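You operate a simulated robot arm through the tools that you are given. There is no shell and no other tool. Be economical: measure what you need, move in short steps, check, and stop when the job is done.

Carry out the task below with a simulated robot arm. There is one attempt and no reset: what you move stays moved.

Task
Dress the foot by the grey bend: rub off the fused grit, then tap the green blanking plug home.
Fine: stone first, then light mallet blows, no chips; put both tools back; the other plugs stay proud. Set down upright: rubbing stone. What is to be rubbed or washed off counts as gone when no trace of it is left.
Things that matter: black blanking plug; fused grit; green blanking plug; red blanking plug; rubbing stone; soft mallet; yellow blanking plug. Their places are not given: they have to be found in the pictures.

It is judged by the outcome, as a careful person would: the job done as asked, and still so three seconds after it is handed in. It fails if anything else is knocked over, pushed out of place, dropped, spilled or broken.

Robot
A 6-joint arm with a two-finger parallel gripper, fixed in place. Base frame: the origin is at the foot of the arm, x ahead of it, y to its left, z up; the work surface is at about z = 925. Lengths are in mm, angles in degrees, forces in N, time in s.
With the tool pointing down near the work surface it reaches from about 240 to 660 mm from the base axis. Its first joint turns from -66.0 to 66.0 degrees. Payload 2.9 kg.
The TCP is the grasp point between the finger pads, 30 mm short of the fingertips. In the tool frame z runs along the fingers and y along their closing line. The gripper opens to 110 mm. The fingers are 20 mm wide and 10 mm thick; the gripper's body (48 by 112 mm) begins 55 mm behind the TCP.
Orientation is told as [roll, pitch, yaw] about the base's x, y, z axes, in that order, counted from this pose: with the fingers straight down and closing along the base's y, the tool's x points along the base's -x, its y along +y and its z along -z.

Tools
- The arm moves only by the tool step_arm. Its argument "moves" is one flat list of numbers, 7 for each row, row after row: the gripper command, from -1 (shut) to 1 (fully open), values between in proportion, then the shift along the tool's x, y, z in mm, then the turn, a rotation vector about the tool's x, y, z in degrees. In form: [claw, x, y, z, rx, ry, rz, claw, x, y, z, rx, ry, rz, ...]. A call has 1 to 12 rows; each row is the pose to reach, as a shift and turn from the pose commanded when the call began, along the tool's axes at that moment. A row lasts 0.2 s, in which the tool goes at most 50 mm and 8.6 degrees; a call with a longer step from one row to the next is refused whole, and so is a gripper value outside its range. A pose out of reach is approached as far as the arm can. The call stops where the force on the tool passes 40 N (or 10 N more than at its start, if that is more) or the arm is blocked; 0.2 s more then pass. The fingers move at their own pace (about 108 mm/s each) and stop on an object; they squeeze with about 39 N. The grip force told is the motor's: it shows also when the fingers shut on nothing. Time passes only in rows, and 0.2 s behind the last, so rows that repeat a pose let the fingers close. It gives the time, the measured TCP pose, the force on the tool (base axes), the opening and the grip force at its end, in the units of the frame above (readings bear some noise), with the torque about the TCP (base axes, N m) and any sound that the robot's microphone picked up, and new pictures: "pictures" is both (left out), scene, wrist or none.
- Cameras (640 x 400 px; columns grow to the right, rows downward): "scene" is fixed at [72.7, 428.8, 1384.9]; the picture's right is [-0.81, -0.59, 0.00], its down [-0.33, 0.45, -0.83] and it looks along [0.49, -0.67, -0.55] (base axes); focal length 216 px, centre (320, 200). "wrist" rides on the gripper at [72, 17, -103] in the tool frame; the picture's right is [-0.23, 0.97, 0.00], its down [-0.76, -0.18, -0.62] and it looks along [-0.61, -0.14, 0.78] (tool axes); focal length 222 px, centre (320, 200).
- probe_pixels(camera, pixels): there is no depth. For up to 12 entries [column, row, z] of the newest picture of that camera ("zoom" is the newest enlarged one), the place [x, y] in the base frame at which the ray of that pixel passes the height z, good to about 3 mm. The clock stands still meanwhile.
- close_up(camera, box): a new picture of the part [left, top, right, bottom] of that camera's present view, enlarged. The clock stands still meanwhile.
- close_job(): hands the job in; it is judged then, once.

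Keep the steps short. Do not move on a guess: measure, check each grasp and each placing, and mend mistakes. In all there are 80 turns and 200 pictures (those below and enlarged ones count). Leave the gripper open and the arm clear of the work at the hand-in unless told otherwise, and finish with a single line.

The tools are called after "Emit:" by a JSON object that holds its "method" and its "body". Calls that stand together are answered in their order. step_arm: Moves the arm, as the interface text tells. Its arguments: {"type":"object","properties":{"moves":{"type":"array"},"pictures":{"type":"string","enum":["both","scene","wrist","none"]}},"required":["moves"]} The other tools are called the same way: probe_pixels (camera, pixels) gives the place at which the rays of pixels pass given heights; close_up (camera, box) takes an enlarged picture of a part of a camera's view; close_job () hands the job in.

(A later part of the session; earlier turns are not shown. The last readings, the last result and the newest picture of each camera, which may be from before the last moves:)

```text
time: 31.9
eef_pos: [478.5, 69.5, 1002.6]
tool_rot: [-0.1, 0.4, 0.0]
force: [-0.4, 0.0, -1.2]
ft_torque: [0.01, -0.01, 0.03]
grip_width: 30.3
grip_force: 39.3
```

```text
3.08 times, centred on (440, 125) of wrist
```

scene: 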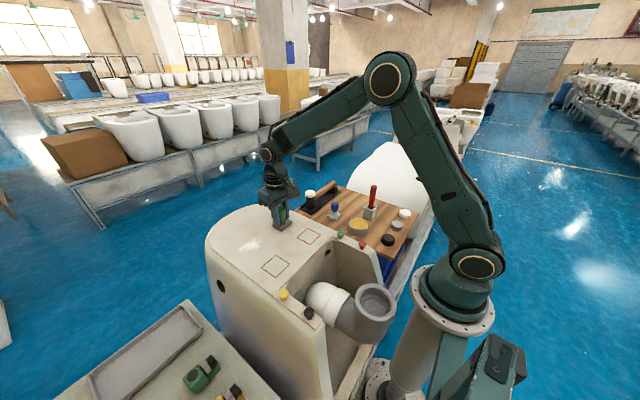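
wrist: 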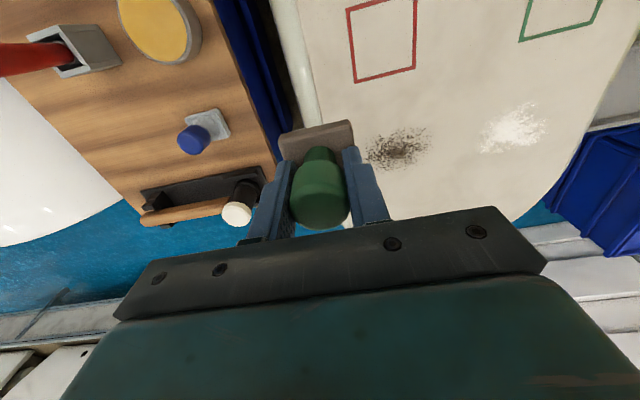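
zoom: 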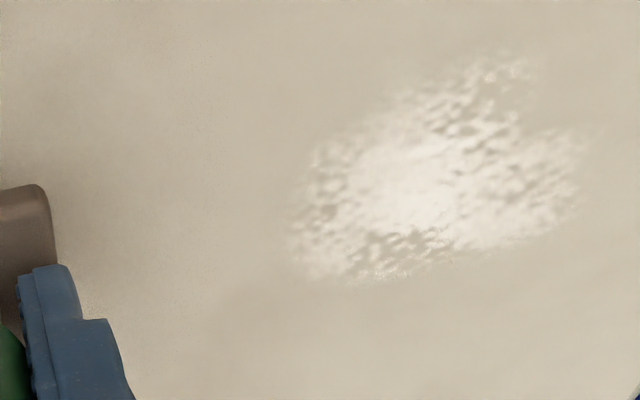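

Clean under and around so far. I move the stone aside to inspect the whole spot.

Emit:
{"method": "step_arm", "body": {"moves": [-1, 5, -35, -20, 0, 0, 0, -1, 15, -70, -40, 0, 0, 0, -1, 30, -110, -55, 0, 0, 0, -1, 40, -150, -60, 0, 0, 0, -1, 40, -150, -60, 0, 0, 0], "pictures": "both"}}

Emit:
{"method": "close_up", "body": {"camera": "scene", "box": [250, 200, 310, 240]}}

Emit:
{"method": "close_up", "body": {"camera": "wrist", "box": [340, 60, 540, 190]}}

```text
time: 33.1
eef_pos: [439.4, -78.0, 1065.0]
tool_rot: [-0.1, 0.2, 0.1]
force: [0.0, -0.8, -0.9]
ft_torque: [0.02, -0.04, 0.01]
grip_width: 30.5
grip_force: 39.3
```

scene: 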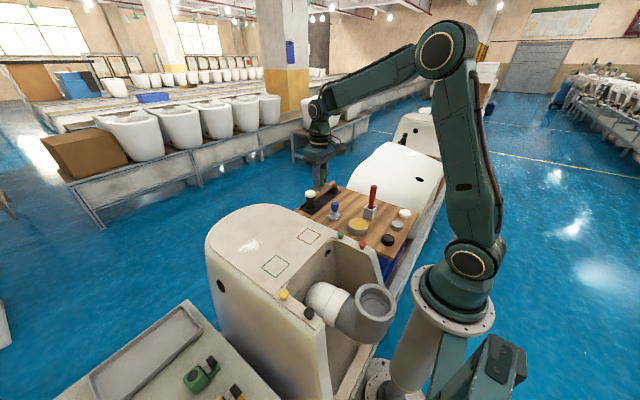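
wrist: 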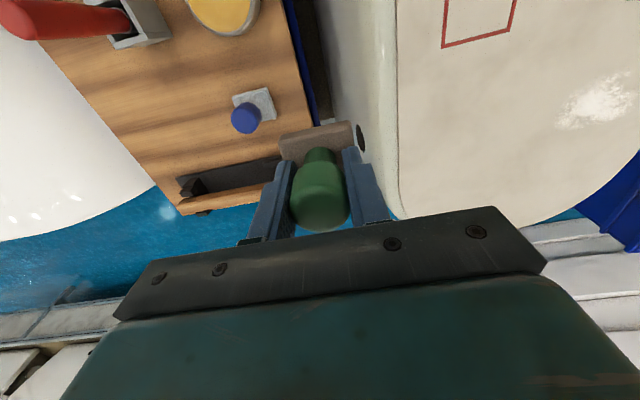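

```text
10.00 times, centred on (280, 220) of scene
```

zoom: 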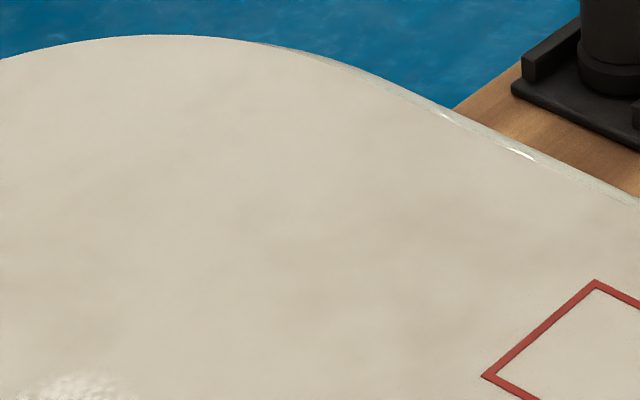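

```text
3.08 times, centred on (440, 125) of wrist
```

zoom: 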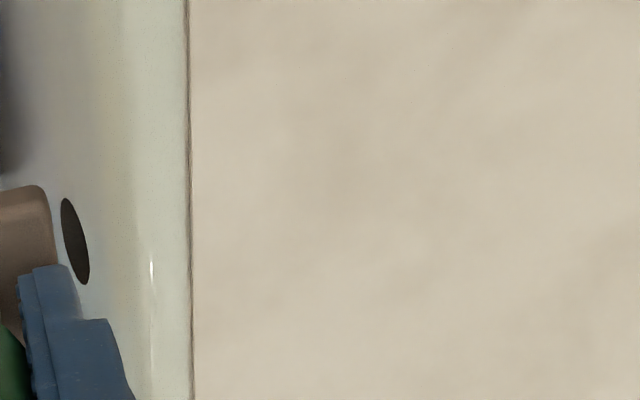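

No trace of grit is left. I carry the stone back above its place.

Emit:
{"method": "step_arm", "body": {"moves": [-1, 3, -45, 0, 0, 0, 0, -1, 6, -90, 0, 0, 0, 0, -1, 10, -135, 0, 0, 0, 0, -1, 15, -180, 10, 0, 0, 0, -1, 20, -220, 30, 0, 0, 0, -1, 24, -250, 45, 0, 0, 0, -1, 28, -270.6, 70, 0, 0, 0, -1, 28, -270.6, 115, 0, 0, 0, -1, 28, -270.6, 150, 0, 0, 0, -1, 28, -270.6, 168, 0, 0, 0, -1, 28, -270.6, 168, 0, 0, 0], "pictures": "both"}}

Emit:
{"method": "close_up", "body": {"camera": "scene", "box": [320, 170, 400, 220]}}

```text
time: 35.5
eef_pos: [410.0, -350.4, 896.4]
tool_rot: [-0.1, 0.2, 0.1]
force: [-0.2, 0.3, -1.0]
ft_torque: [-0.02, 0.02, 0.02]
grip_width: 30.5
grip_force: 39.1
```

scene: 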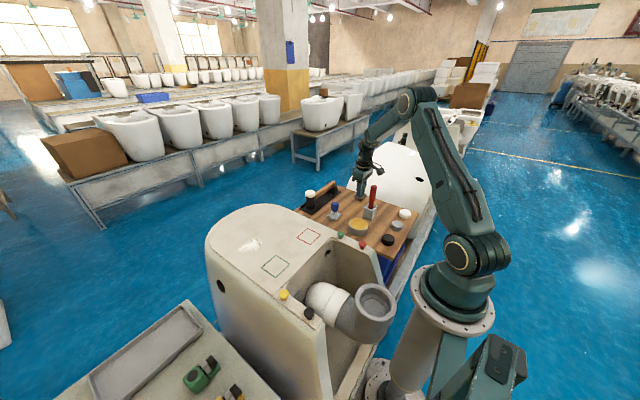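
wrist: 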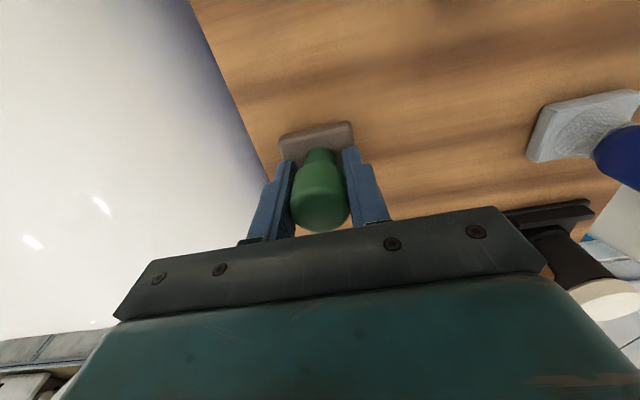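

```text
8.00 times, centred on (360, 195) of scene
```

zoom: 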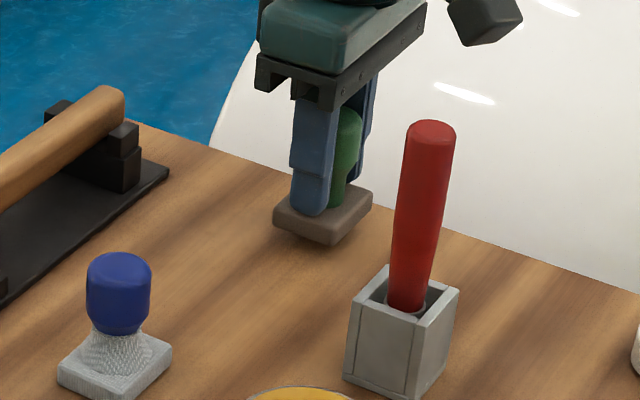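

Above its place, about 9 mm high. I lower until contact.

Emit:
{"method": "step_arm", "body": {"moves": [-1, -1, 1, 3, 0, 0, 0, -1, -1, 1, 6, 0, 0, 0, -1, -1, 1, 8, 0, 0, 0, -1, -1, 1, 9, 0, 0, 0], "pictures": "none"}}

```text
time: 36.5
eef_pos: [412.4, -348.5, 887.5]
tool_rot: [0.0, 0.2, 0.1]
force: [0.5, -0.3, -2.4]
ft_torque: [0.01, 0.02, 0.01]
grip_width: 30.5
grip_force: 39.4
```

Emit:
{"method": "step_arm", "body": {"moves": [-1, 0, 0, 0.7, 0, 0, 0, -1, 0, 0, 1.4, 0, 0, 0], "pictures": "none"}}

```text
time: 37.1
eef_pos: [411.7, -348.0, 886.9]
tool_rot: [-0.2, 0.1, 0.2]
force: [-1.1, 0.0, -0.9]
ft_torque: [0.01, -0.02, -0.01]
grip_width: 30.5
grip_force: 39.5
```

Emit:
{"method": "step_arm", "body": {"moves": [-1, 0, 0, 0.7, 0, 0, 0, -1, 0, 0, 1.2, 0, 0, 0], "pictures": "none"}}

```text
time: 37.7
eef_pos: [412.0, -348.2, 886.9]
tool_rot: [-0.1, 0.1, 0.1]
force: [-1.9, 2.7, 5.4]
ft_torque: [0.03, -0.01, 0.04]
grip_width: 30.5
grip_force: 38.7
```

Contact (5 N). I open to 52 mm and retreat upward.

Emit:
{"method": "step_arm", "body": {"moves": [-0.05, 0, 0, 0, 0, 0, 0, -0.05, 0, 0, 0, 0, 0, 0, -0.05, 0, 0, 0, 0, 0, 0, -0.05, 0, 0, -30, 0, 0, 0, -0.05, 0, 0, -75, 0, 0, 0, -0.05, 0, 0, -120, 0, 0, 0, -0.05, 0, 0, -120, 0, 0, 0], "pictures": "both"}}

Emit:
{"method": "close_up", "body": {"camera": "scene", "box": [300, 170, 400, 230]}}

```text
time: 39.3
eef_pos: [413.0, -347.5, 1007.5]
tool_rot: [-0.1, 0.1, 0.1]
force: [-0.2, 0.7, 0.0]
ft_torque: [0.01, 0.0, 0.02]
grip_width: 52.6
grip_force: 0.2
```

scene: 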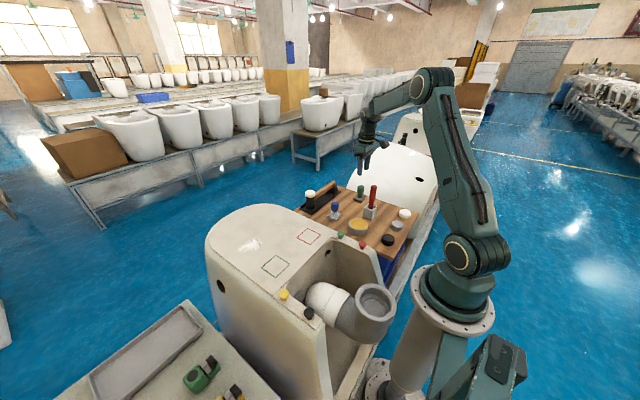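
wrist: 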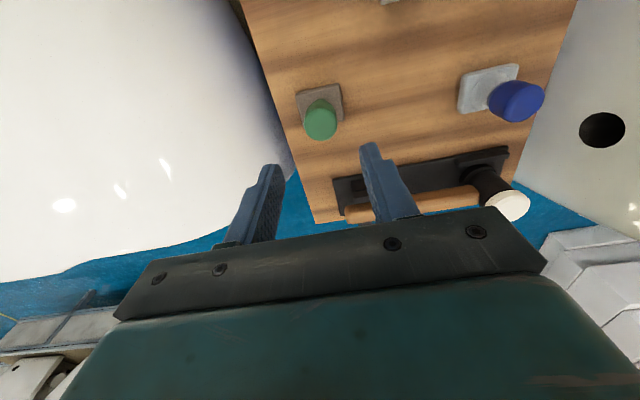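

```text
6.40 times, centred on (350, 200) of scene
```

zoom: 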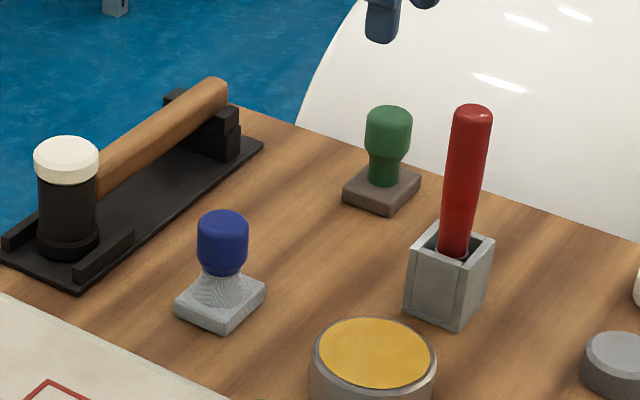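

Stone stands upright in its place. Now I turn the gripper 90° (fingers closing along x) while moving toward the mallet.

Emit:
{"method": "step_arm", "body": {"moves": [-0.05, -7, 8, -5, 0, 0, -8.2, -0.05, -14, 16, -10, 0, 0, -16.4, -0.05, -21, 24, -15, 0, 0, -24.6, -0.05, -28, 32, -20, 0, 0, -32.8, -0.05, -35, 40, -25, 0, 0, -41, -0.05, -42, 48, -30, 0, 0, -49.2, -0.05, -49, 56, -35, 0, 0, -57.4, -0.05, -56, 64, -40, 0, 0, -65.6, -0.05, -63, 72, -45, 0, 0, -73.8, -0.05, -70, 80, -50, 0, 0, -82, -0.05, -70, 88, -50, 0, 0, -90, -0.05, -70, 88, -50, 0, 0, -90], "pictures": "wrist"}}

```text
time: 41.9
eef_pos: [481.7, -260.1, 1056.0]
tool_rot: [0.1, 0.1, 90.3]
force: [-0.5, -0.4, 0.3]
ft_torque: [0.0, -0.01, 0.01]
grip_width: 52.4
grip_force: 0.1
```

wrist: 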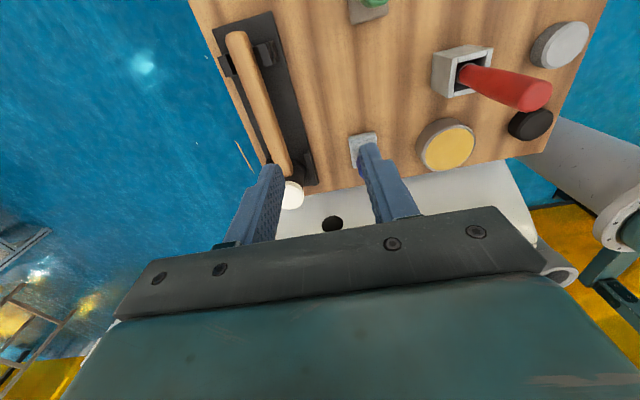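

I measure the handle's line at z≈886: end (237,36), middle (261,100), near head (284,165).

Emit:
{"method": "probe_pixels", "body": {"camera": "wrist", "pixels": [[237, 36, 886], [250, 70, 886], [261, 100, 886], [275, 140, 886], [284, 165, 886], [292, 195, 918], [262, 55, 865], [231, 70, 865]]}}

Emit:
{"method": "close_up", "body": {"camera": "wrist", "box": [200, 10, 340, 215]}}

```text
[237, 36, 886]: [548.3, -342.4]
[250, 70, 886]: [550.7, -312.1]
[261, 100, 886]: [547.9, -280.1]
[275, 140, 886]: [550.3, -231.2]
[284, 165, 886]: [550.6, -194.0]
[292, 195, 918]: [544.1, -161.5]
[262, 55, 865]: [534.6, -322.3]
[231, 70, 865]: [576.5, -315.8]
```

```text
1.95 times, centred on (270, 112) of wrist
```

zoom: 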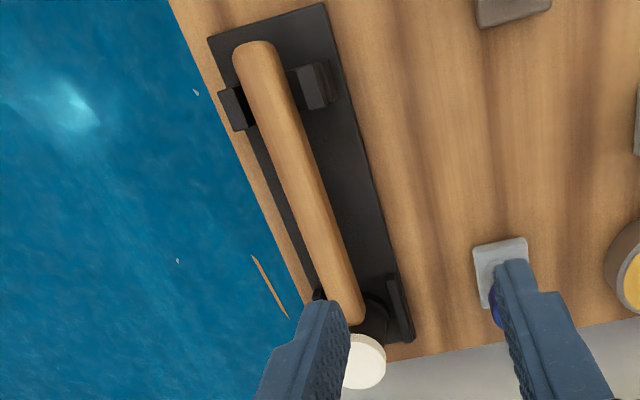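

Handle axis x≈550 straight along y. I go above (550,-225) at z≈950 and check.

Emit:
{"method": "step_arm", "body": {"moves": [-0.05, -15, -30, 20, 0, 0, 0, -0.05, -30, -60, 40, 0, 0, 0, -0.05, -35, -68.3, 70, 0, 0, -0.3, -0.05, -35, -68.3, 106, 0, 0, -0.3, -0.05, -35, -68.3, 106, 0, 0, -0.3], "pictures": "both"}}

Emit:
{"method": "close_up", "body": {"camera": "scene", "box": [290, 150, 370, 220]}}

```text
time: 43.1
eef_pos: [550.9, -223.8, 948.2]
tool_rot: [0.1, 0.0, 90.4]
force: [0.0, 0.2, 0.0]
ft_torque: [-0.03, 0.0, -0.01]
grip_width: 52.4
grip_force: 0.0
```

scene: 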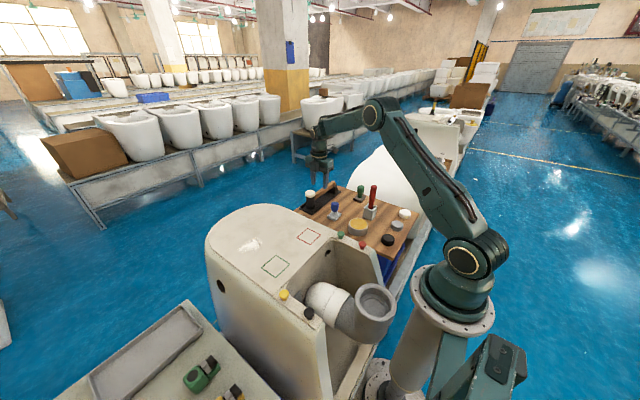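
wrist: 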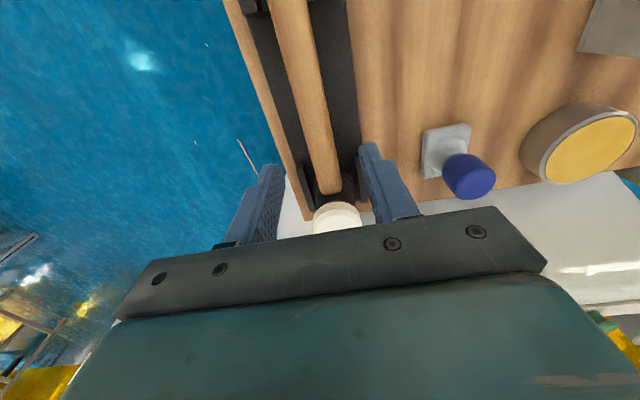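

```text
5.71 times, centred on (330, 185) of scene
```

zoom: 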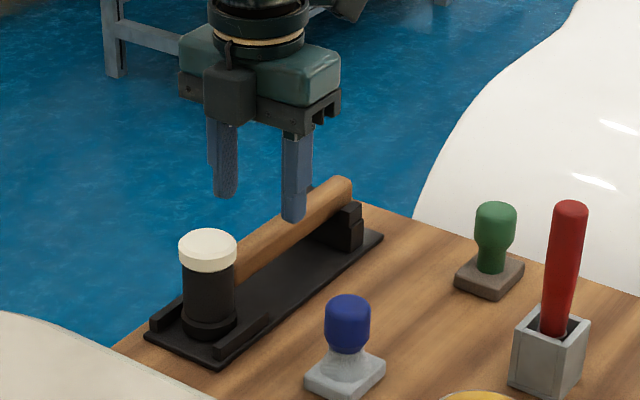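

Well aligned. I descend to z≈896.

Emit:
{"method": "step_arm", "body": {"moves": [-0.05, 0, 0, 20, 0, 0, 0, -0.05, 0, 0, 38, 0, 0, 0, -0.05, 0, 0, 52, 0, 0, 0, -0.05, 0, 0, 52, 0, 0, 0], "pictures": "both"}}

Emit:
{"method": "close_up", "body": {"camera": "scene", "box": [290, 150, 370, 220]}}

```text
time: 44.1
eef_pos: [550.3, -223.5, 896.8]
tool_rot: [0.1, 0.0, 90.4]
force: [-0.8, 0.5, 0.7]
ft_torque: [0.02, 0.0, 0.0]
grip_width: 52.5
grip_force: 0.1
```

scene: 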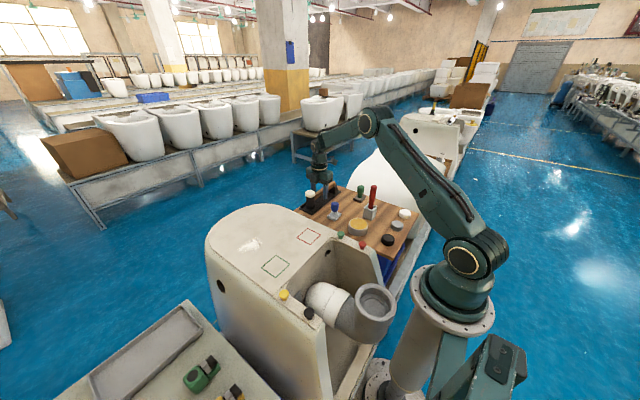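
wrist: 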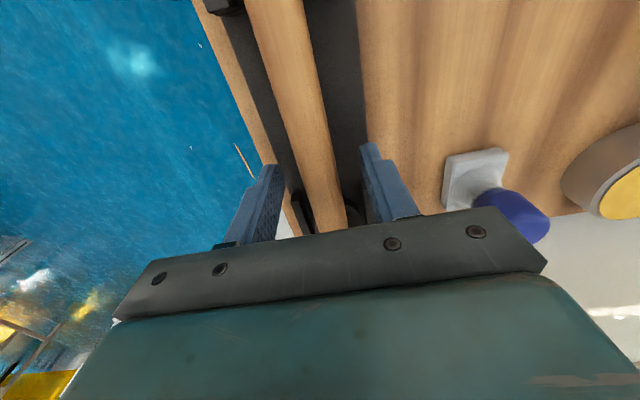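

```text
5.71 times, centred on (330, 185) of scene
```

zoom: 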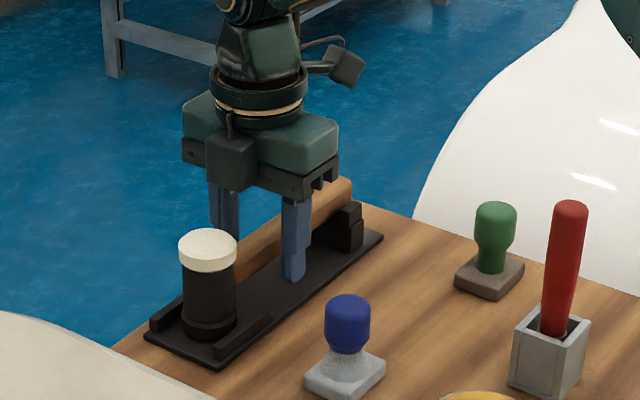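

Fingers straddle the handle. I close.

Emit:
{"method": "step_arm", "body": {"moves": [-1, 0, 0, 0, 0, 0, 0, -1, 0, 0, 0, 0, 0, 0, -1, 0, 0, 0, 0, 0, 0], "pictures": "none"}}

Emit:
{"method": "close_up", "body": {"camera": "scene", "box": [295, 165, 345, 215]}}

```text
time: 44.9
eef_pos: [551.3, -224.8, 897.1]
tool_rot: [0.1, 0.1, 90.4]
force: [-1.3, -0.3, -0.6]
ft_torque: [-0.02, 0.07, 0.07]
grip_width: 20.8
grip_force: 39.0
```

```text
8.00 times, centred on (320, 190) of scene
```

zoom: 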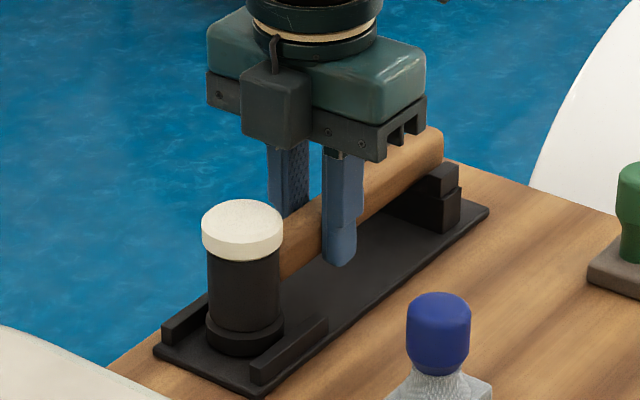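

Gripped (20.8 mm). Return reference: (551,-224.5,897). I lift straight up and check.

Emit:
{"method": "step_arm", "body": {"moves": [-1, 0, 0, -10, 0, 0, 0, -1, 0, 0, -25, 0, 0, 0, -1, 0, 0, -60, 0, 0, 0, -1, 0, 0, -100, 0, 0, 0, -1, 0, 0, -140, 0, 0, 0, -1, 0, 0, -140, 0, 0, 0], "pictures": "both"}}

Emit:
{"method": "close_up", "body": {"camera": "scene", "box": [280, 130, 370, 220]}}

```text
time: 46.3
eef_pos: [551.2, -224.1, 1037.4]
tool_rot: [0.2, 0.1, 90.4]
force: [-0.1, 0.3, -5.4]
ft_torque: [-0.22, 0.02, 0.01]
grip_width: 21.0
grip_force: 39.1
```

scene: 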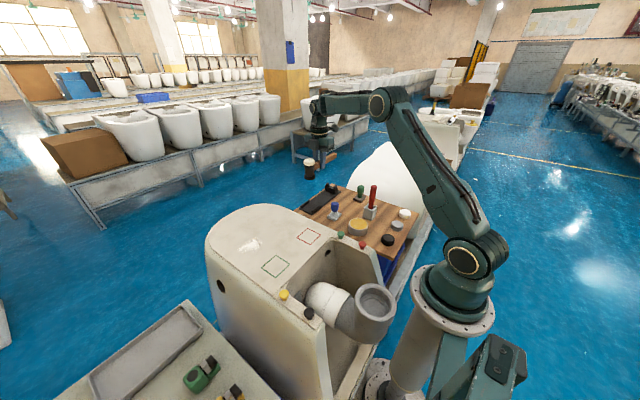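
wrist: 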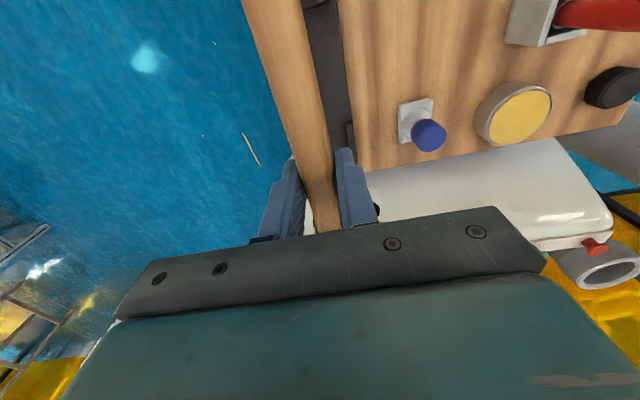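

```text
4.44 times, centred on (325, 175) of scene
```

zoom: 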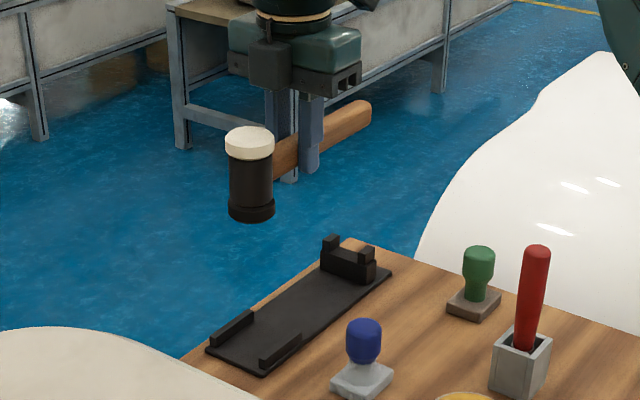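

The mallet hangs level. I carry it above the green plug area (TCP ≈(304,-54,1060)), head offset about (−4,+63).

Emit:
{"method": "step_arm", "body": {"moves": [-1, -20, 30, -23, 0, 0, 0, -1, -40, 60, -23, 0, 0, 0, -1, -62, 92, -23, 0, 0, 0, -1, -84, 124, -23, 0, 0, 0, -1, -106, 156, -23, 0, 0, 0, -1, -128, 188, -23, 0, 0, 0, -1, -150, 220, -23, 0, 0, 0, -1, -170, 247, -23, 0, 0, 0, -1, -170, 247, -23, 0, 0, 0], "pictures": "both"}}

Emit:
{"method": "close_up", "body": {"camera": "scene", "box": [290, 180, 390, 270]}}

```text
time: 48.3
eef_pos: [302.4, -55.3, 1061.2]
tool_rot: [0.1, 0.2, 90.4]
force: [0.1, 0.1, -4.7]
ft_torque: [-0.18, 0.0, -0.01]
grip_width: 20.8
grip_force: 38.9
```

scene: 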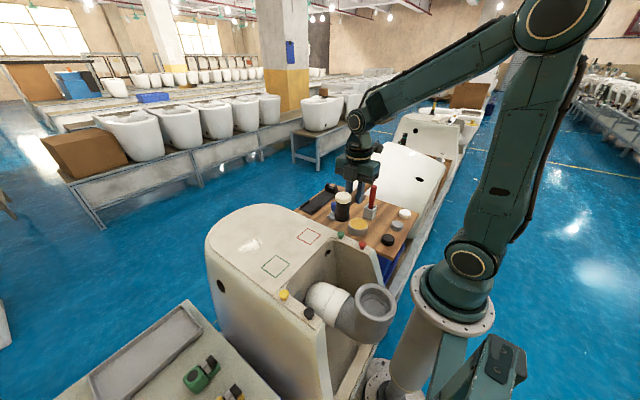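
wrist: 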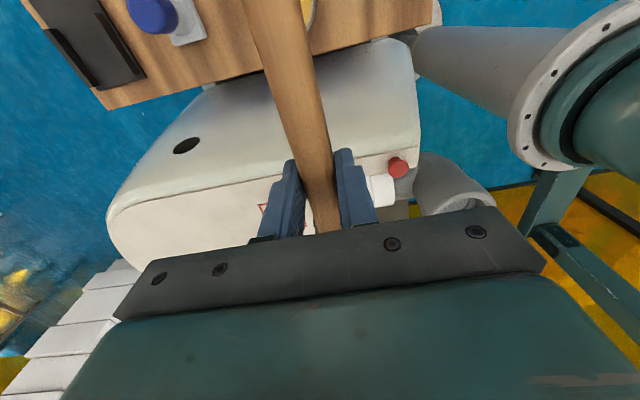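

```text
4.44 times, centred on (340, 225) of scene
```

zoom: 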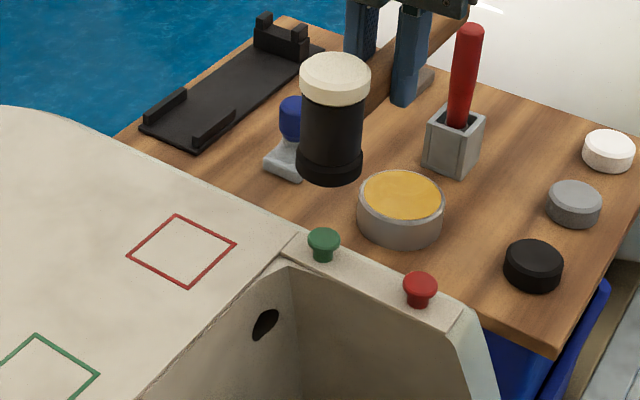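

I probe head top (335,70) at z≈1082, head bottom centre (329,163) at z≈1011, and green/red caps and stems in the zoom.

Emit:
{"method": "probe_pixels", "body": {"camera": "zoom", "pixels": [[335, 70, 1082], [329, 165, 1011], [329, 165, 1015], [324, 235, 951], [324, 235, 956], [324, 260, 941], [420, 280, 951], [420, 306, 941]]}}

Emit:
{"method": "probe_pixels", "body": {"camera": "wrist", "pixels": [[398, 164, 951], [398, 164, 956], [398, 177, 941]]}}

Emit:
{"method": "close_up", "body": {"camera": "scene", "box": [325, 215, 375, 255]}}

```text
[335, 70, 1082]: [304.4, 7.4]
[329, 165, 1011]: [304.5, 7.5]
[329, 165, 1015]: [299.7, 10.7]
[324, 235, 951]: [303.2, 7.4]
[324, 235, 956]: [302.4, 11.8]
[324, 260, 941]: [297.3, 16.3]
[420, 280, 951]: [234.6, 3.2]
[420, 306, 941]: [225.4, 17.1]
```

```text
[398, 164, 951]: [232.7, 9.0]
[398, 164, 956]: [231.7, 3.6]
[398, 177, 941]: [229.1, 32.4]
```

```text
10.00 times, centred on (350, 235) of scene
```

zoom: 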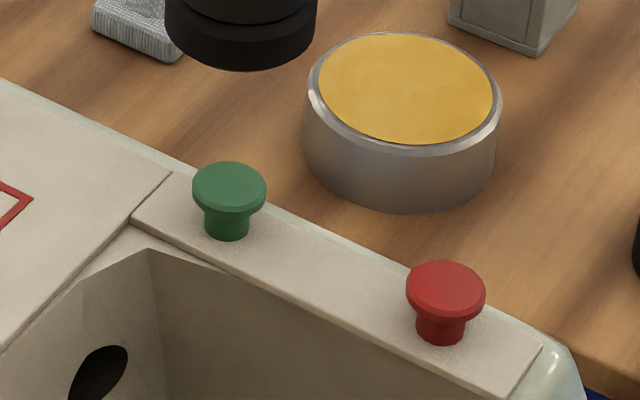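

Head axis (304,7) is over the cap (303,8); cap top ≈952, seat ≈932, so about 12 mm to drive. I lower to just above the cap.

Emit:
{"method": "step_arm", "body": {"moves": [-1, -1, 1, 25, 0, 0, 0, -1, -1, 1, 45, 0, 0, 0, -1, -1, 1, 52, 0, 0, 0, -1, -1, 1, 52, 0, 0, 0], "pictures": "scene"}}

Emit:
{"method": "close_up", "body": {"camera": "scene", "box": [315, 200, 375, 250]}}

```text
time: 49.3
eef_pos: [301.2, -55.4, 1009.1]
tool_rot: [0.1, 0.1, 90.4]
force: [0.5, 0.0, -4.9]
ft_torque: [-0.19, 0.0, -0.01]
grip_width: 20.7
grip_force: 38.7
```

scene: 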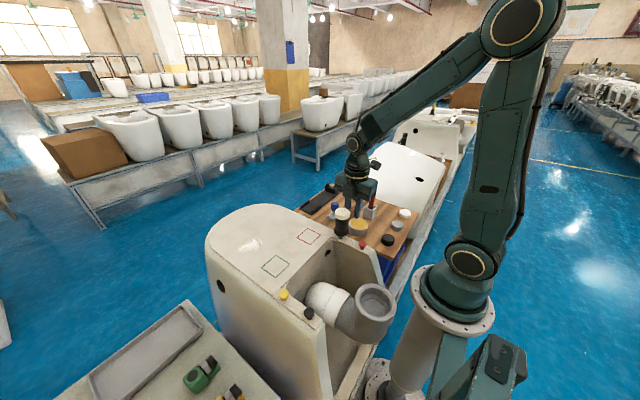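

```text
8.00 times, centred on (345, 225) of scene
```

zoom: 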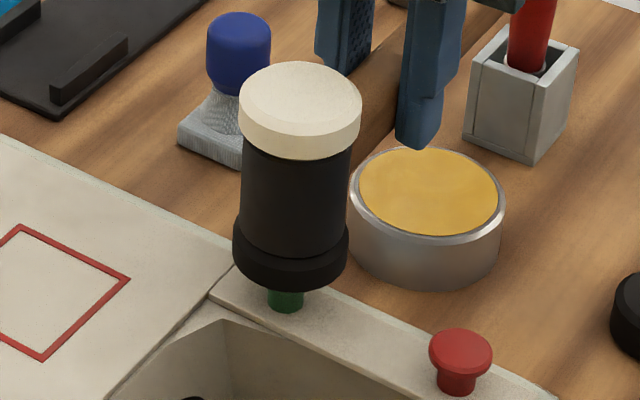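

Head is centred over the plug. I feel for contact with the cap.

Emit:
{"method": "step_arm", "body": {"moves": [-1, 0, 0, 2, 0, 0, 0, -1, 0, 0, 4, 0, 0, 0, -1, 0, 0, 6, 0, 0, 0], "pictures": "none"}}

```text
time: 50.1
eef_pos: [301.1, -57.1, 1003.0]
tool_rot: [0.1, 0.2, 90.3]
force: [-8.3, -11.1, 27.3]
ft_torque: [1.15, 0.47, 0.51]
grip_width: 20.4
grip_force: 39.1
```

Contact at TCP ≈1005, with 27 N. I raise 12 mm and check the plug and the mallet's grip.

Emit:
{"method": "step_arm", "body": {"moves": [-1, 0, 0, -6, 0, 0, 0, -1, 0, 0, -18, 0, 0, 0, -1, 0, 0, -18, 0, 0, 0], "pictures": "scene"}}

Emit:
{"method": "close_up", "body": {"camera": "scene", "box": [315, 200, 375, 250]}}

```text
time: 50.9
eef_pos: [302.4, -55.9, 1019.6]
tool_rot: [0.3, 0.1, 90.4]
force: [-0.4, 0.7, -5.4]
ft_torque: [-0.13, -0.02, 0.0]
grip_width: 20.7
grip_force: 39.1
```

scene: 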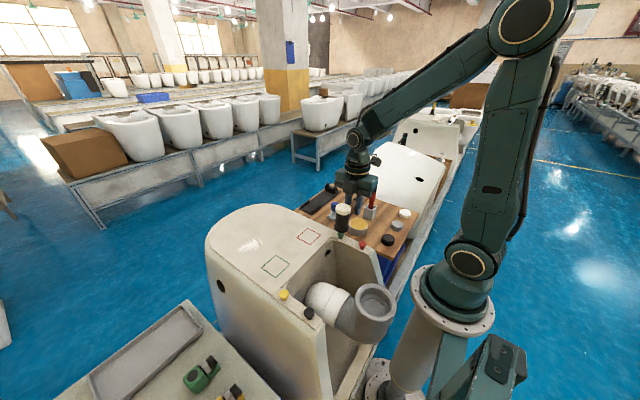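

```text
8.00 times, centred on (345, 225) of scene
```

zoom: 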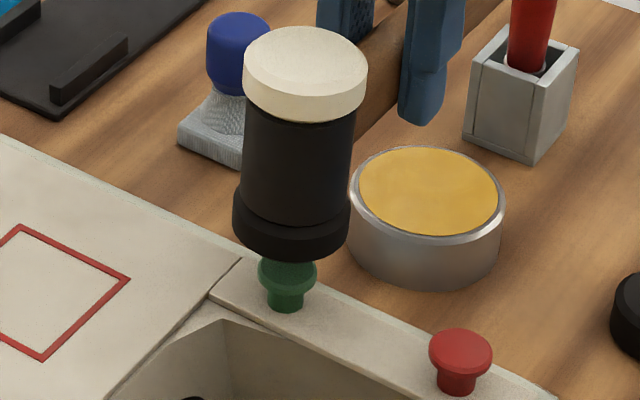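

Plug hasn't moved from pressing; mallet still well held. Now a light, brisk tap: 18 mm down in one row and back up.

Emit:
{"method": "step_arm", "body": {"moves": [-1, 0, 0, 18, 0, 0, 0, -1, 0, 0, 0, 0, 0, 0, -1, 0, 0, 0, 0, 0, 0], "pictures": "none"}}

Emit:
{"method": "close_up", "body": {"camera": "scene", "box": [315, 200, 375, 250]}}

```text
time: 51.7
eef_pos: [303.2, -55.2, 1019.5]
tool_rot: [0.1, 0.2, 90.4]
force: [-1.1, 0.7, -4.7]
ft_torque: [-0.15, -0.02, -0.02]
grip_width: 20.9
grip_force: 38.9
```

```text
8.00 times, centred on (345, 225) of scene
```

zoom: 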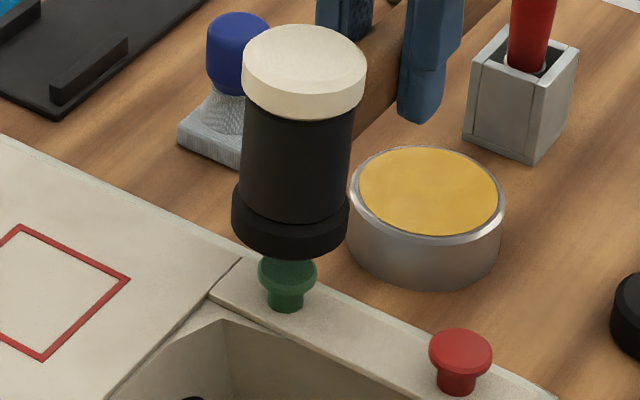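

No sound or movement; I tap a bit more firmly (23 mm in one row).

Emit:
{"method": "step_arm", "body": {"moves": [-1, 0, 0, 23, 0, 0, 0, -1, 0, 0, 0, 0, 0, 0, -1, 0, 0, 0, 0, 0, 0], "pictures": "none"}}

Emit:
{"method": "close_up", "body": {"camera": "scene", "box": [315, 200, 375, 250]}}

```text
time: 52.5
eef_pos: [300.5, -55.2, 1021.7]
tool_rot: [0.2, 0.1, 90.4]
force: [0.3, 0.0, -4.8]
ft_torque: [-0.2, 0.01, -0.03]
grip_width: 20.7
grip_force: 39.2
```

```text
8.00 times, centred on (345, 225) of scene
```

zoom: 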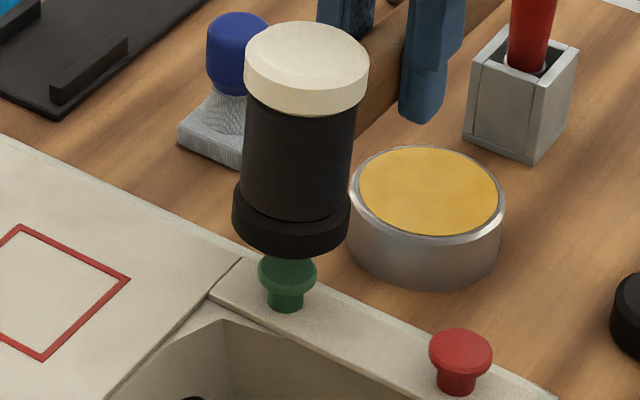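

Still no effect: the row reverses before landing. I repeat with 20 mm and one row of dwell before lifting.

Emit:
{"method": "step_arm", "body": {"moves": [-1, 0, 0, 19, 0, 0, 0, -1, 0, 0, 19, 0, 0, 0, -1, 0, 0, 0, 0, 0, 0], "pictures": "none"}}

Emit:
{"method": "close_up", "body": {"camera": "scene", "box": [315, 200, 375, 250]}}

```text
time: 53.3
eef_pos: [301.3, -55.9, 1020.4]
tool_rot: [0.1, 0.1, 90.4]
force: [-0.4, -0.6, -4.8]
ft_torque: [-0.16, 0.01, -0.01]
grip_width: 20.9
grip_force: 38.9
```

```text
8.00 times, centred on (345, 225) of scene
```

zoom: 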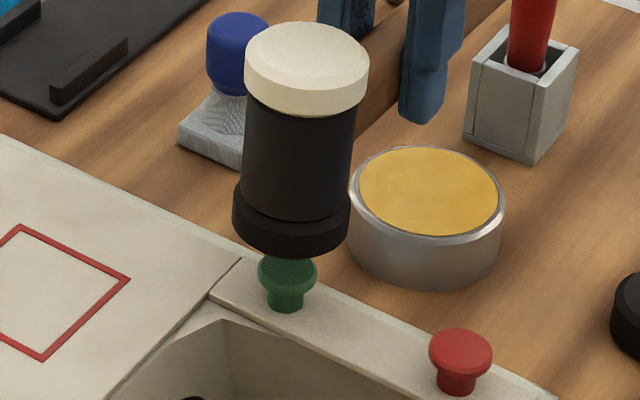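

Still unmoved and silent. I use a bit more swing: raise 20 mm, then 38 mm down in one row, dwell, lift.

Emit:
{"method": "step_arm", "body": {"moves": [-1, 0, 0, -20, 0, 0, 0, -1, 0, 0, 18, 0, 0, 0, -1, 0, 0, 18, 0, 0, 0, -1, 0, 0, 0, 0, 0, 0], "pictures": "none"}}

Emit:
{"method": "close_up", "body": {"camera": "scene", "box": [315, 200, 375, 250]}}

```text
time: 54.3
eef_pos: [302.0, -55.9, 1020.7]
tool_rot: [0.0, 0.1, 90.3]
force: [-0.6, 0.8, -4.0]
ft_torque: [-0.21, -0.01, 0.01]
grip_width: 20.7
grip_force: 38.5
```

```text
8.00 times, centred on (345, 225) of scene
```

zoom: 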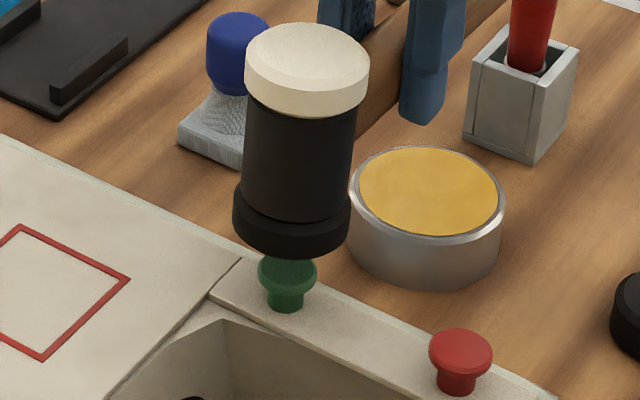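

The tap ends too softly because the motion brakes at the cap's height. I aim the stroke through, to about 8 mm below cap top (the 40 N stop protects).

Emit:
{"method": "step_arm", "body": {"moves": [-1, 0, 0, -8, 0, 0, 0, -1, 0, 0, 26, 0, 0, 0, -1, 0, 0, 0, 0, 0, 0, -1, 0, 0, 0, 0, 0, 0], "pictures": "none"}}

Emit:
{"method": "close_up", "body": {"camera": "scene", "box": [315, 200, 375, 250]}}

```text
time: 55.3
eef_pos: [301.0, -55.1, 1020.6]
tool_rot: [0.2, 0.2, 90.5]
force: [0.8, -1.3, -5.0]
ft_torque: [-0.19, -0.01, -0.01]
grip_width: 21.2
grip_force: 38.7
```

```text
8.00 times, centred on (345, 225) of scene
```

zoom: 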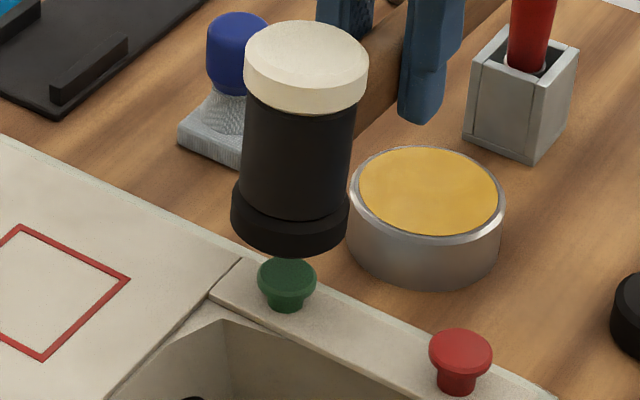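

The plug went down a few mm. I repeat the same light blow, 3 mm deeper.

Emit:
{"method": "step_arm", "body": {"moves": [-1, 0, 0, -6, 0, 0, 0, -1, 0, 0, 29, 0, 0, 0, -1, 0, 0, 2, 0, 0, 0, -1, 0, 0, 2, 0, 0, 0], "pictures": "none"}}

Emit:
{"method": "close_up", "body": {"camera": "scene", "box": [315, 200, 375, 250]}}

```text
time: 56.3
eef_pos: [302.2, -56.2, 1017.1]
tool_rot: [0.1, 0.0, 90.3]
force: [-0.5, 0.6, -4.9]
ft_torque: [-0.19, -0.03, 0.02]
grip_width: 20.8
grip_force: 38.8
```

```text
8.00 times, centred on (345, 225) of scene
```

zoom: 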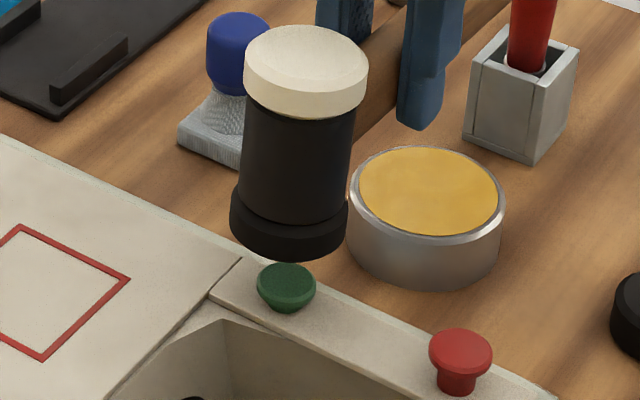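

Further down; a little stem still shows. Another light blow, 3 mm deeper.

Emit:
{"method": "step_arm", "body": {"moves": [-1, 0, 0, -6, 0, 0, 0, -1, 0, 0, 30, 0, 0, 0, -1, 0, 0, 2, 0, 0, 0, -1, 0, 0, 2, 0, 0, 0], "pictures": "none"}}

Emit:
{"method": "close_up", "body": {"camera": "scene", "box": [315, 200, 375, 250]}}

```text
time: 57.3
eef_pos: [301.8, -55.5, 1016.5]
tool_rot: [0.1, 0.1, 90.3]
force: [1.1, 0.4, -5.0]
ft_torque: [-0.18, -0.03, 0.01]
grip_width: 20.7
grip_force: 39.0
```

```text
8.00 times, centred on (345, 225) of scene
```

zoom: 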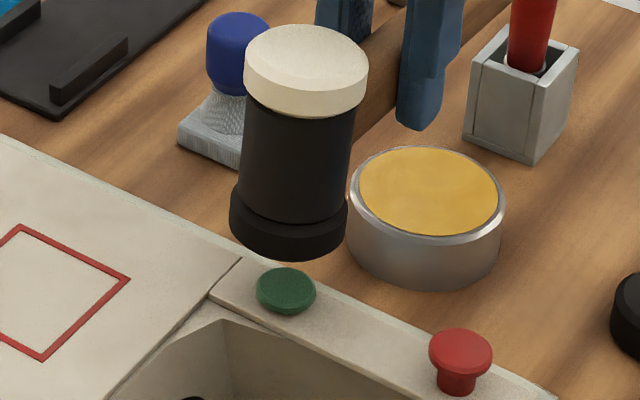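

Almost or fully seated. I zoom in closely.

Emit:
{"method": "close_up", "body": {"camera": "scene", "box": [335, 226, 365, 246]}}

Emit:
{"method": "close_up", "body": {"camera": "scene", "box": [345, 233, 375, 253]}}

```text
16.00 times, centred on (350, 236) of scene
```

zoom: 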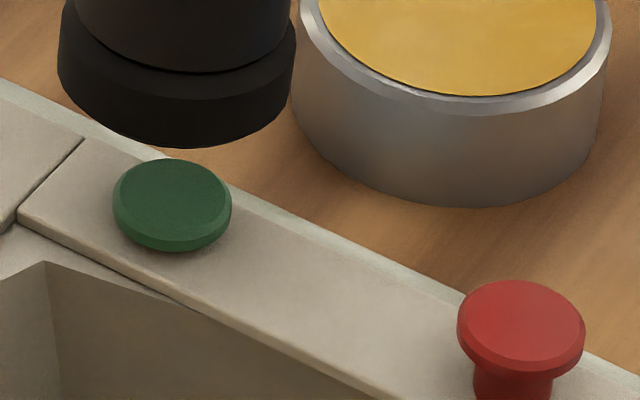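

```text
16.00 times, centred on (360, 243) of scene
```

zoom: 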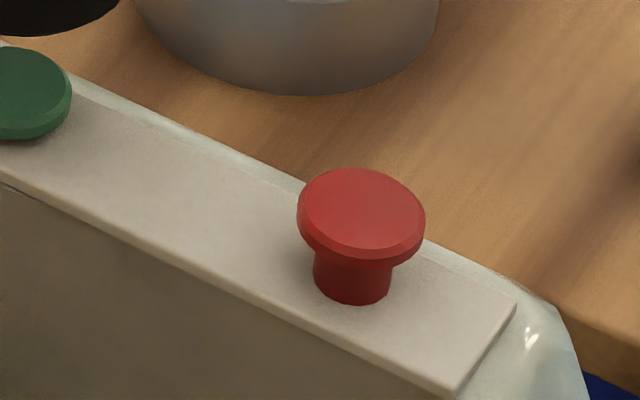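

Cap looks close to flat; I give one more light blow at about the same depth to make sure it is home.

Emit:
{"method": "step_arm", "body": {"moves": [-1, 0, 0, -6, 0, 0, 0, -1, 0, 0, 30, 0, 0, 0, -1, 0, 0, 0, 0, 0, 0, -1, 0, 0, 0, 0, 0, 0], "pictures": "none"}}

Emit:
{"method": "close_up", "body": {"camera": "scene", "box": [335, 226, 365, 246]}}

```text
time: 58.3
eef_pos: [301.7, -55.3, 1015.1]
tool_rot: [0.2, 0.1, 90.4]
force: [-0.2, 1.0, -5.5]
ft_torque: [-0.19, -0.01, 0.01]
grip_width: 21.1
grip_force: 38.6
```

```text
16.00 times, centred on (350, 236) of scene
```

zoom: 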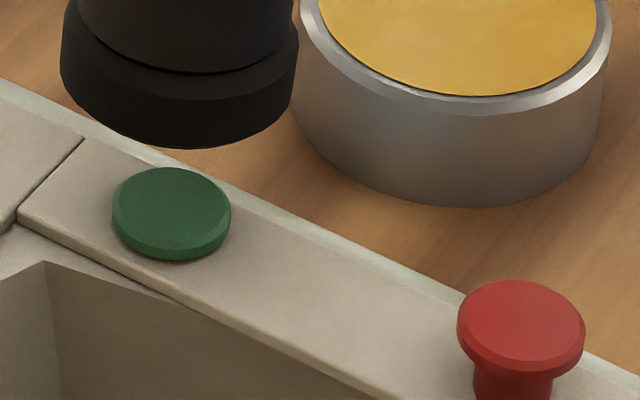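

It moved about 2 mm more. One more light blow to verify it stays put.

Emit:
{"method": "step_arm", "body": {"moves": [-1, 0, 0, -6, 0, 0, 0, -1, 0, 0, 30, 0, 0, 0, -1, 0, 0, 0, 0, 0, 0, -1, 0, 0, 0, 0, 0, 0], "pictures": "none"}}

Emit:
{"method": "close_up", "body": {"camera": "scene", "box": [335, 226, 365, 246]}}

```text
time: 59.3
eef_pos: [301.7, -56.9, 1015.6]
tool_rot: [0.1, 0.1, 90.3]
force: [-0.1, 0.0, -5.6]
ft_torque: [-0.2, 0.0, 0.0]
grip_width: 20.8
grip_force: 39.1
```

```text
16.00 times, centred on (350, 236) of scene
```

zoom: 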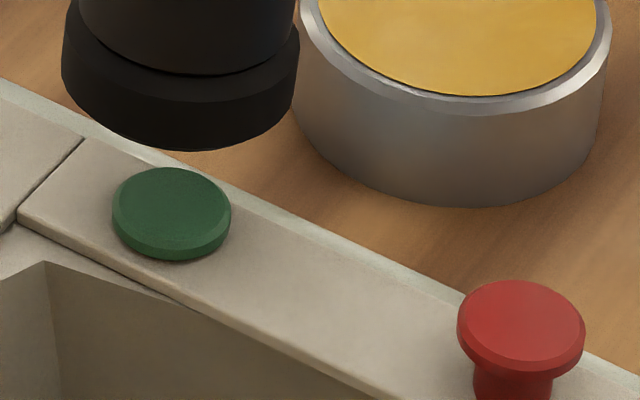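

Unchanged, but that stroke had less follow-through; one final blow with the same follow-through as the effective ones.

Emit:
{"method": "step_arm", "body": {"moves": [-1, 0, 0, -6, 0, 0, 0, -1, 0, 0, 32.5, 0, 0, 0, -1, 0, 0, 0, 0, 0, 0, -1, 0, 0, 0, 0, 0, 0], "pictures": "none"}}

Emit:
{"method": "close_up", "body": {"camera": "scene", "box": [335, 226, 365, 246]}}

```text
time: 60.3
eef_pos: [302.2, -55.3, 1017.7]
tool_rot: [0.1, 0.0, 90.4]
force: [-0.6, 0.6, -5.6]
ft_torque: [-0.14, 0.0, 0.0]
grip_width: 20.8
grip_force: 38.9
```

```text
16.00 times, centred on (350, 236) of scene
```

zoom: 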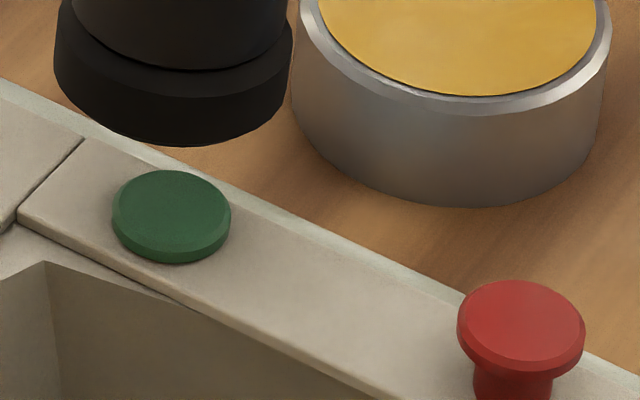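

It moved perhaps another 0.5 mm. One identical blow to confirm it is seated.

Emit:
{"method": "step_arm", "body": {"moves": [-1, 0, 0, -6, 0, 0, 0, -1, 0, 0, 33.5, 0, 0, 0, -1, 0, 0, 0, 0, 0, 0, -1, 0, 0, 0, 0, 0, 0], "pictures": "none"}}

Emit:
{"method": "close_up", "body": {"camera": "scene", "box": [335, 226, 365, 246]}}

```text
time: 61.3
eef_pos: [302.0, -56.0, 1016.1]
tool_rot: [0.1, 0.0, 90.3]
force: [0.4, -0.5, -5.4]
ft_torque: [-0.17, 0.0, 0.01]
grip_width: 20.7
grip_force: 38.6
```

```text
16.00 times, centred on (350, 236) of scene
```

zoom: 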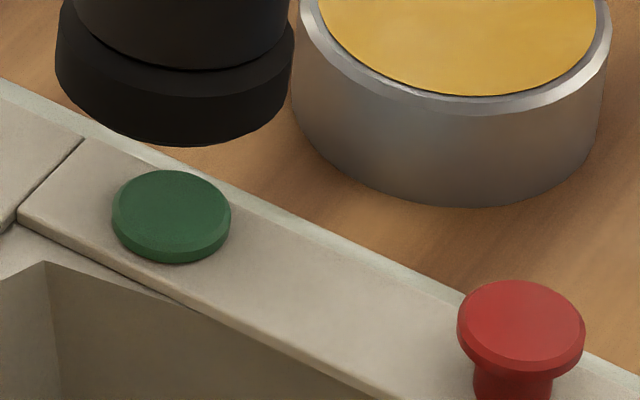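

No further movement: the plug is home. I carry the mallet back above its cradle.

Emit:
{"method": "step_arm", "body": {"moves": [-1, 0, 0, -45, 0, 0, 0, -1, 20, -30, -45, 0, 0, 0, -1, 42, -62, -45, 0, 0, 0, -1, 64, -94, -45, 0, 0, 0, -1, 86, -126, -45, 0, 0, 0, -1, 108, -158, -45, 0, 0, 0, -1, 130, -190, -45, 0, 0, 0, -1, 152, -222, -45, 0, 0, 0, -1, 168.5, -249, -20, 0, 0, 0, -1, 168.5, -249, 20, 0, 0, 0, -1, 168.5, -249, 60, 0, 0, 0, -1, 168.5, -249, 60, 0, 0, 0], "pictures": "both"}}

Emit:
{"method": "close_up", "body": {"camera": "scene", "box": [285, 150, 365, 220]}}

```text
time: 63.9
eef_pos: [551.4, -223.6, 956.3]
tool_rot: [0.1, 0.1, 90.4]
force: [0.5, 0.4, -5.9]
ft_torque: [-0.16, 0.01, -0.03]
grip_width: 20.8
grip_force: 38.9
```

scene: 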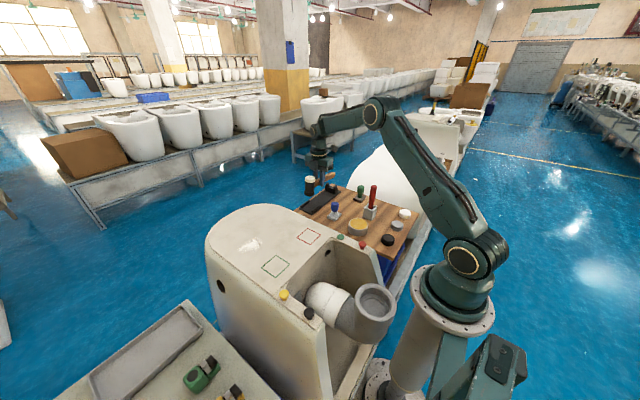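
wrist: 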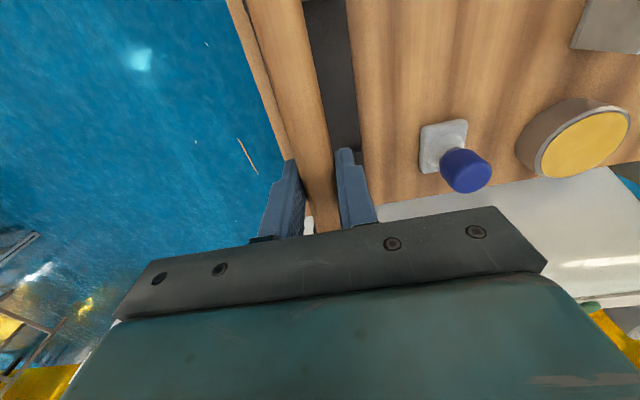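

```text
5.71 times, centred on (325, 185) of scene
```

zoom: 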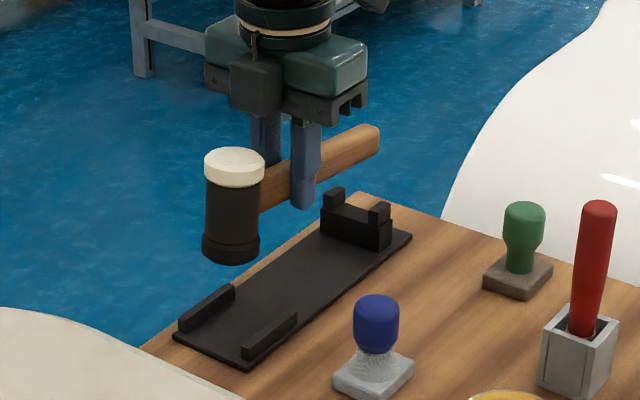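

The mallet seems slightly rotated in the grip (head up a bit). I measure points along the handle and the head in the plane x≈550.

Emit:
{"method": "close_up", "body": {"camera": "scene", "box": [300, 160, 350, 200]}}

Emit:
{"method": "probe_pixels", "body": {"camera": "zoom", "pixels": [[320, 200, 940]]}}

```text
10.00 times, centred on (325, 180) of scene
```

zoom: 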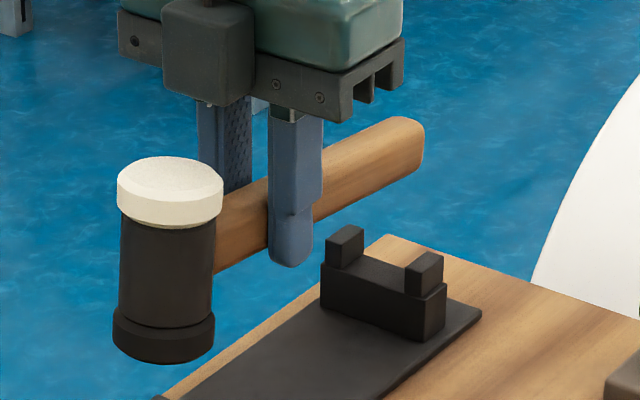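

```text
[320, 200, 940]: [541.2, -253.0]
```

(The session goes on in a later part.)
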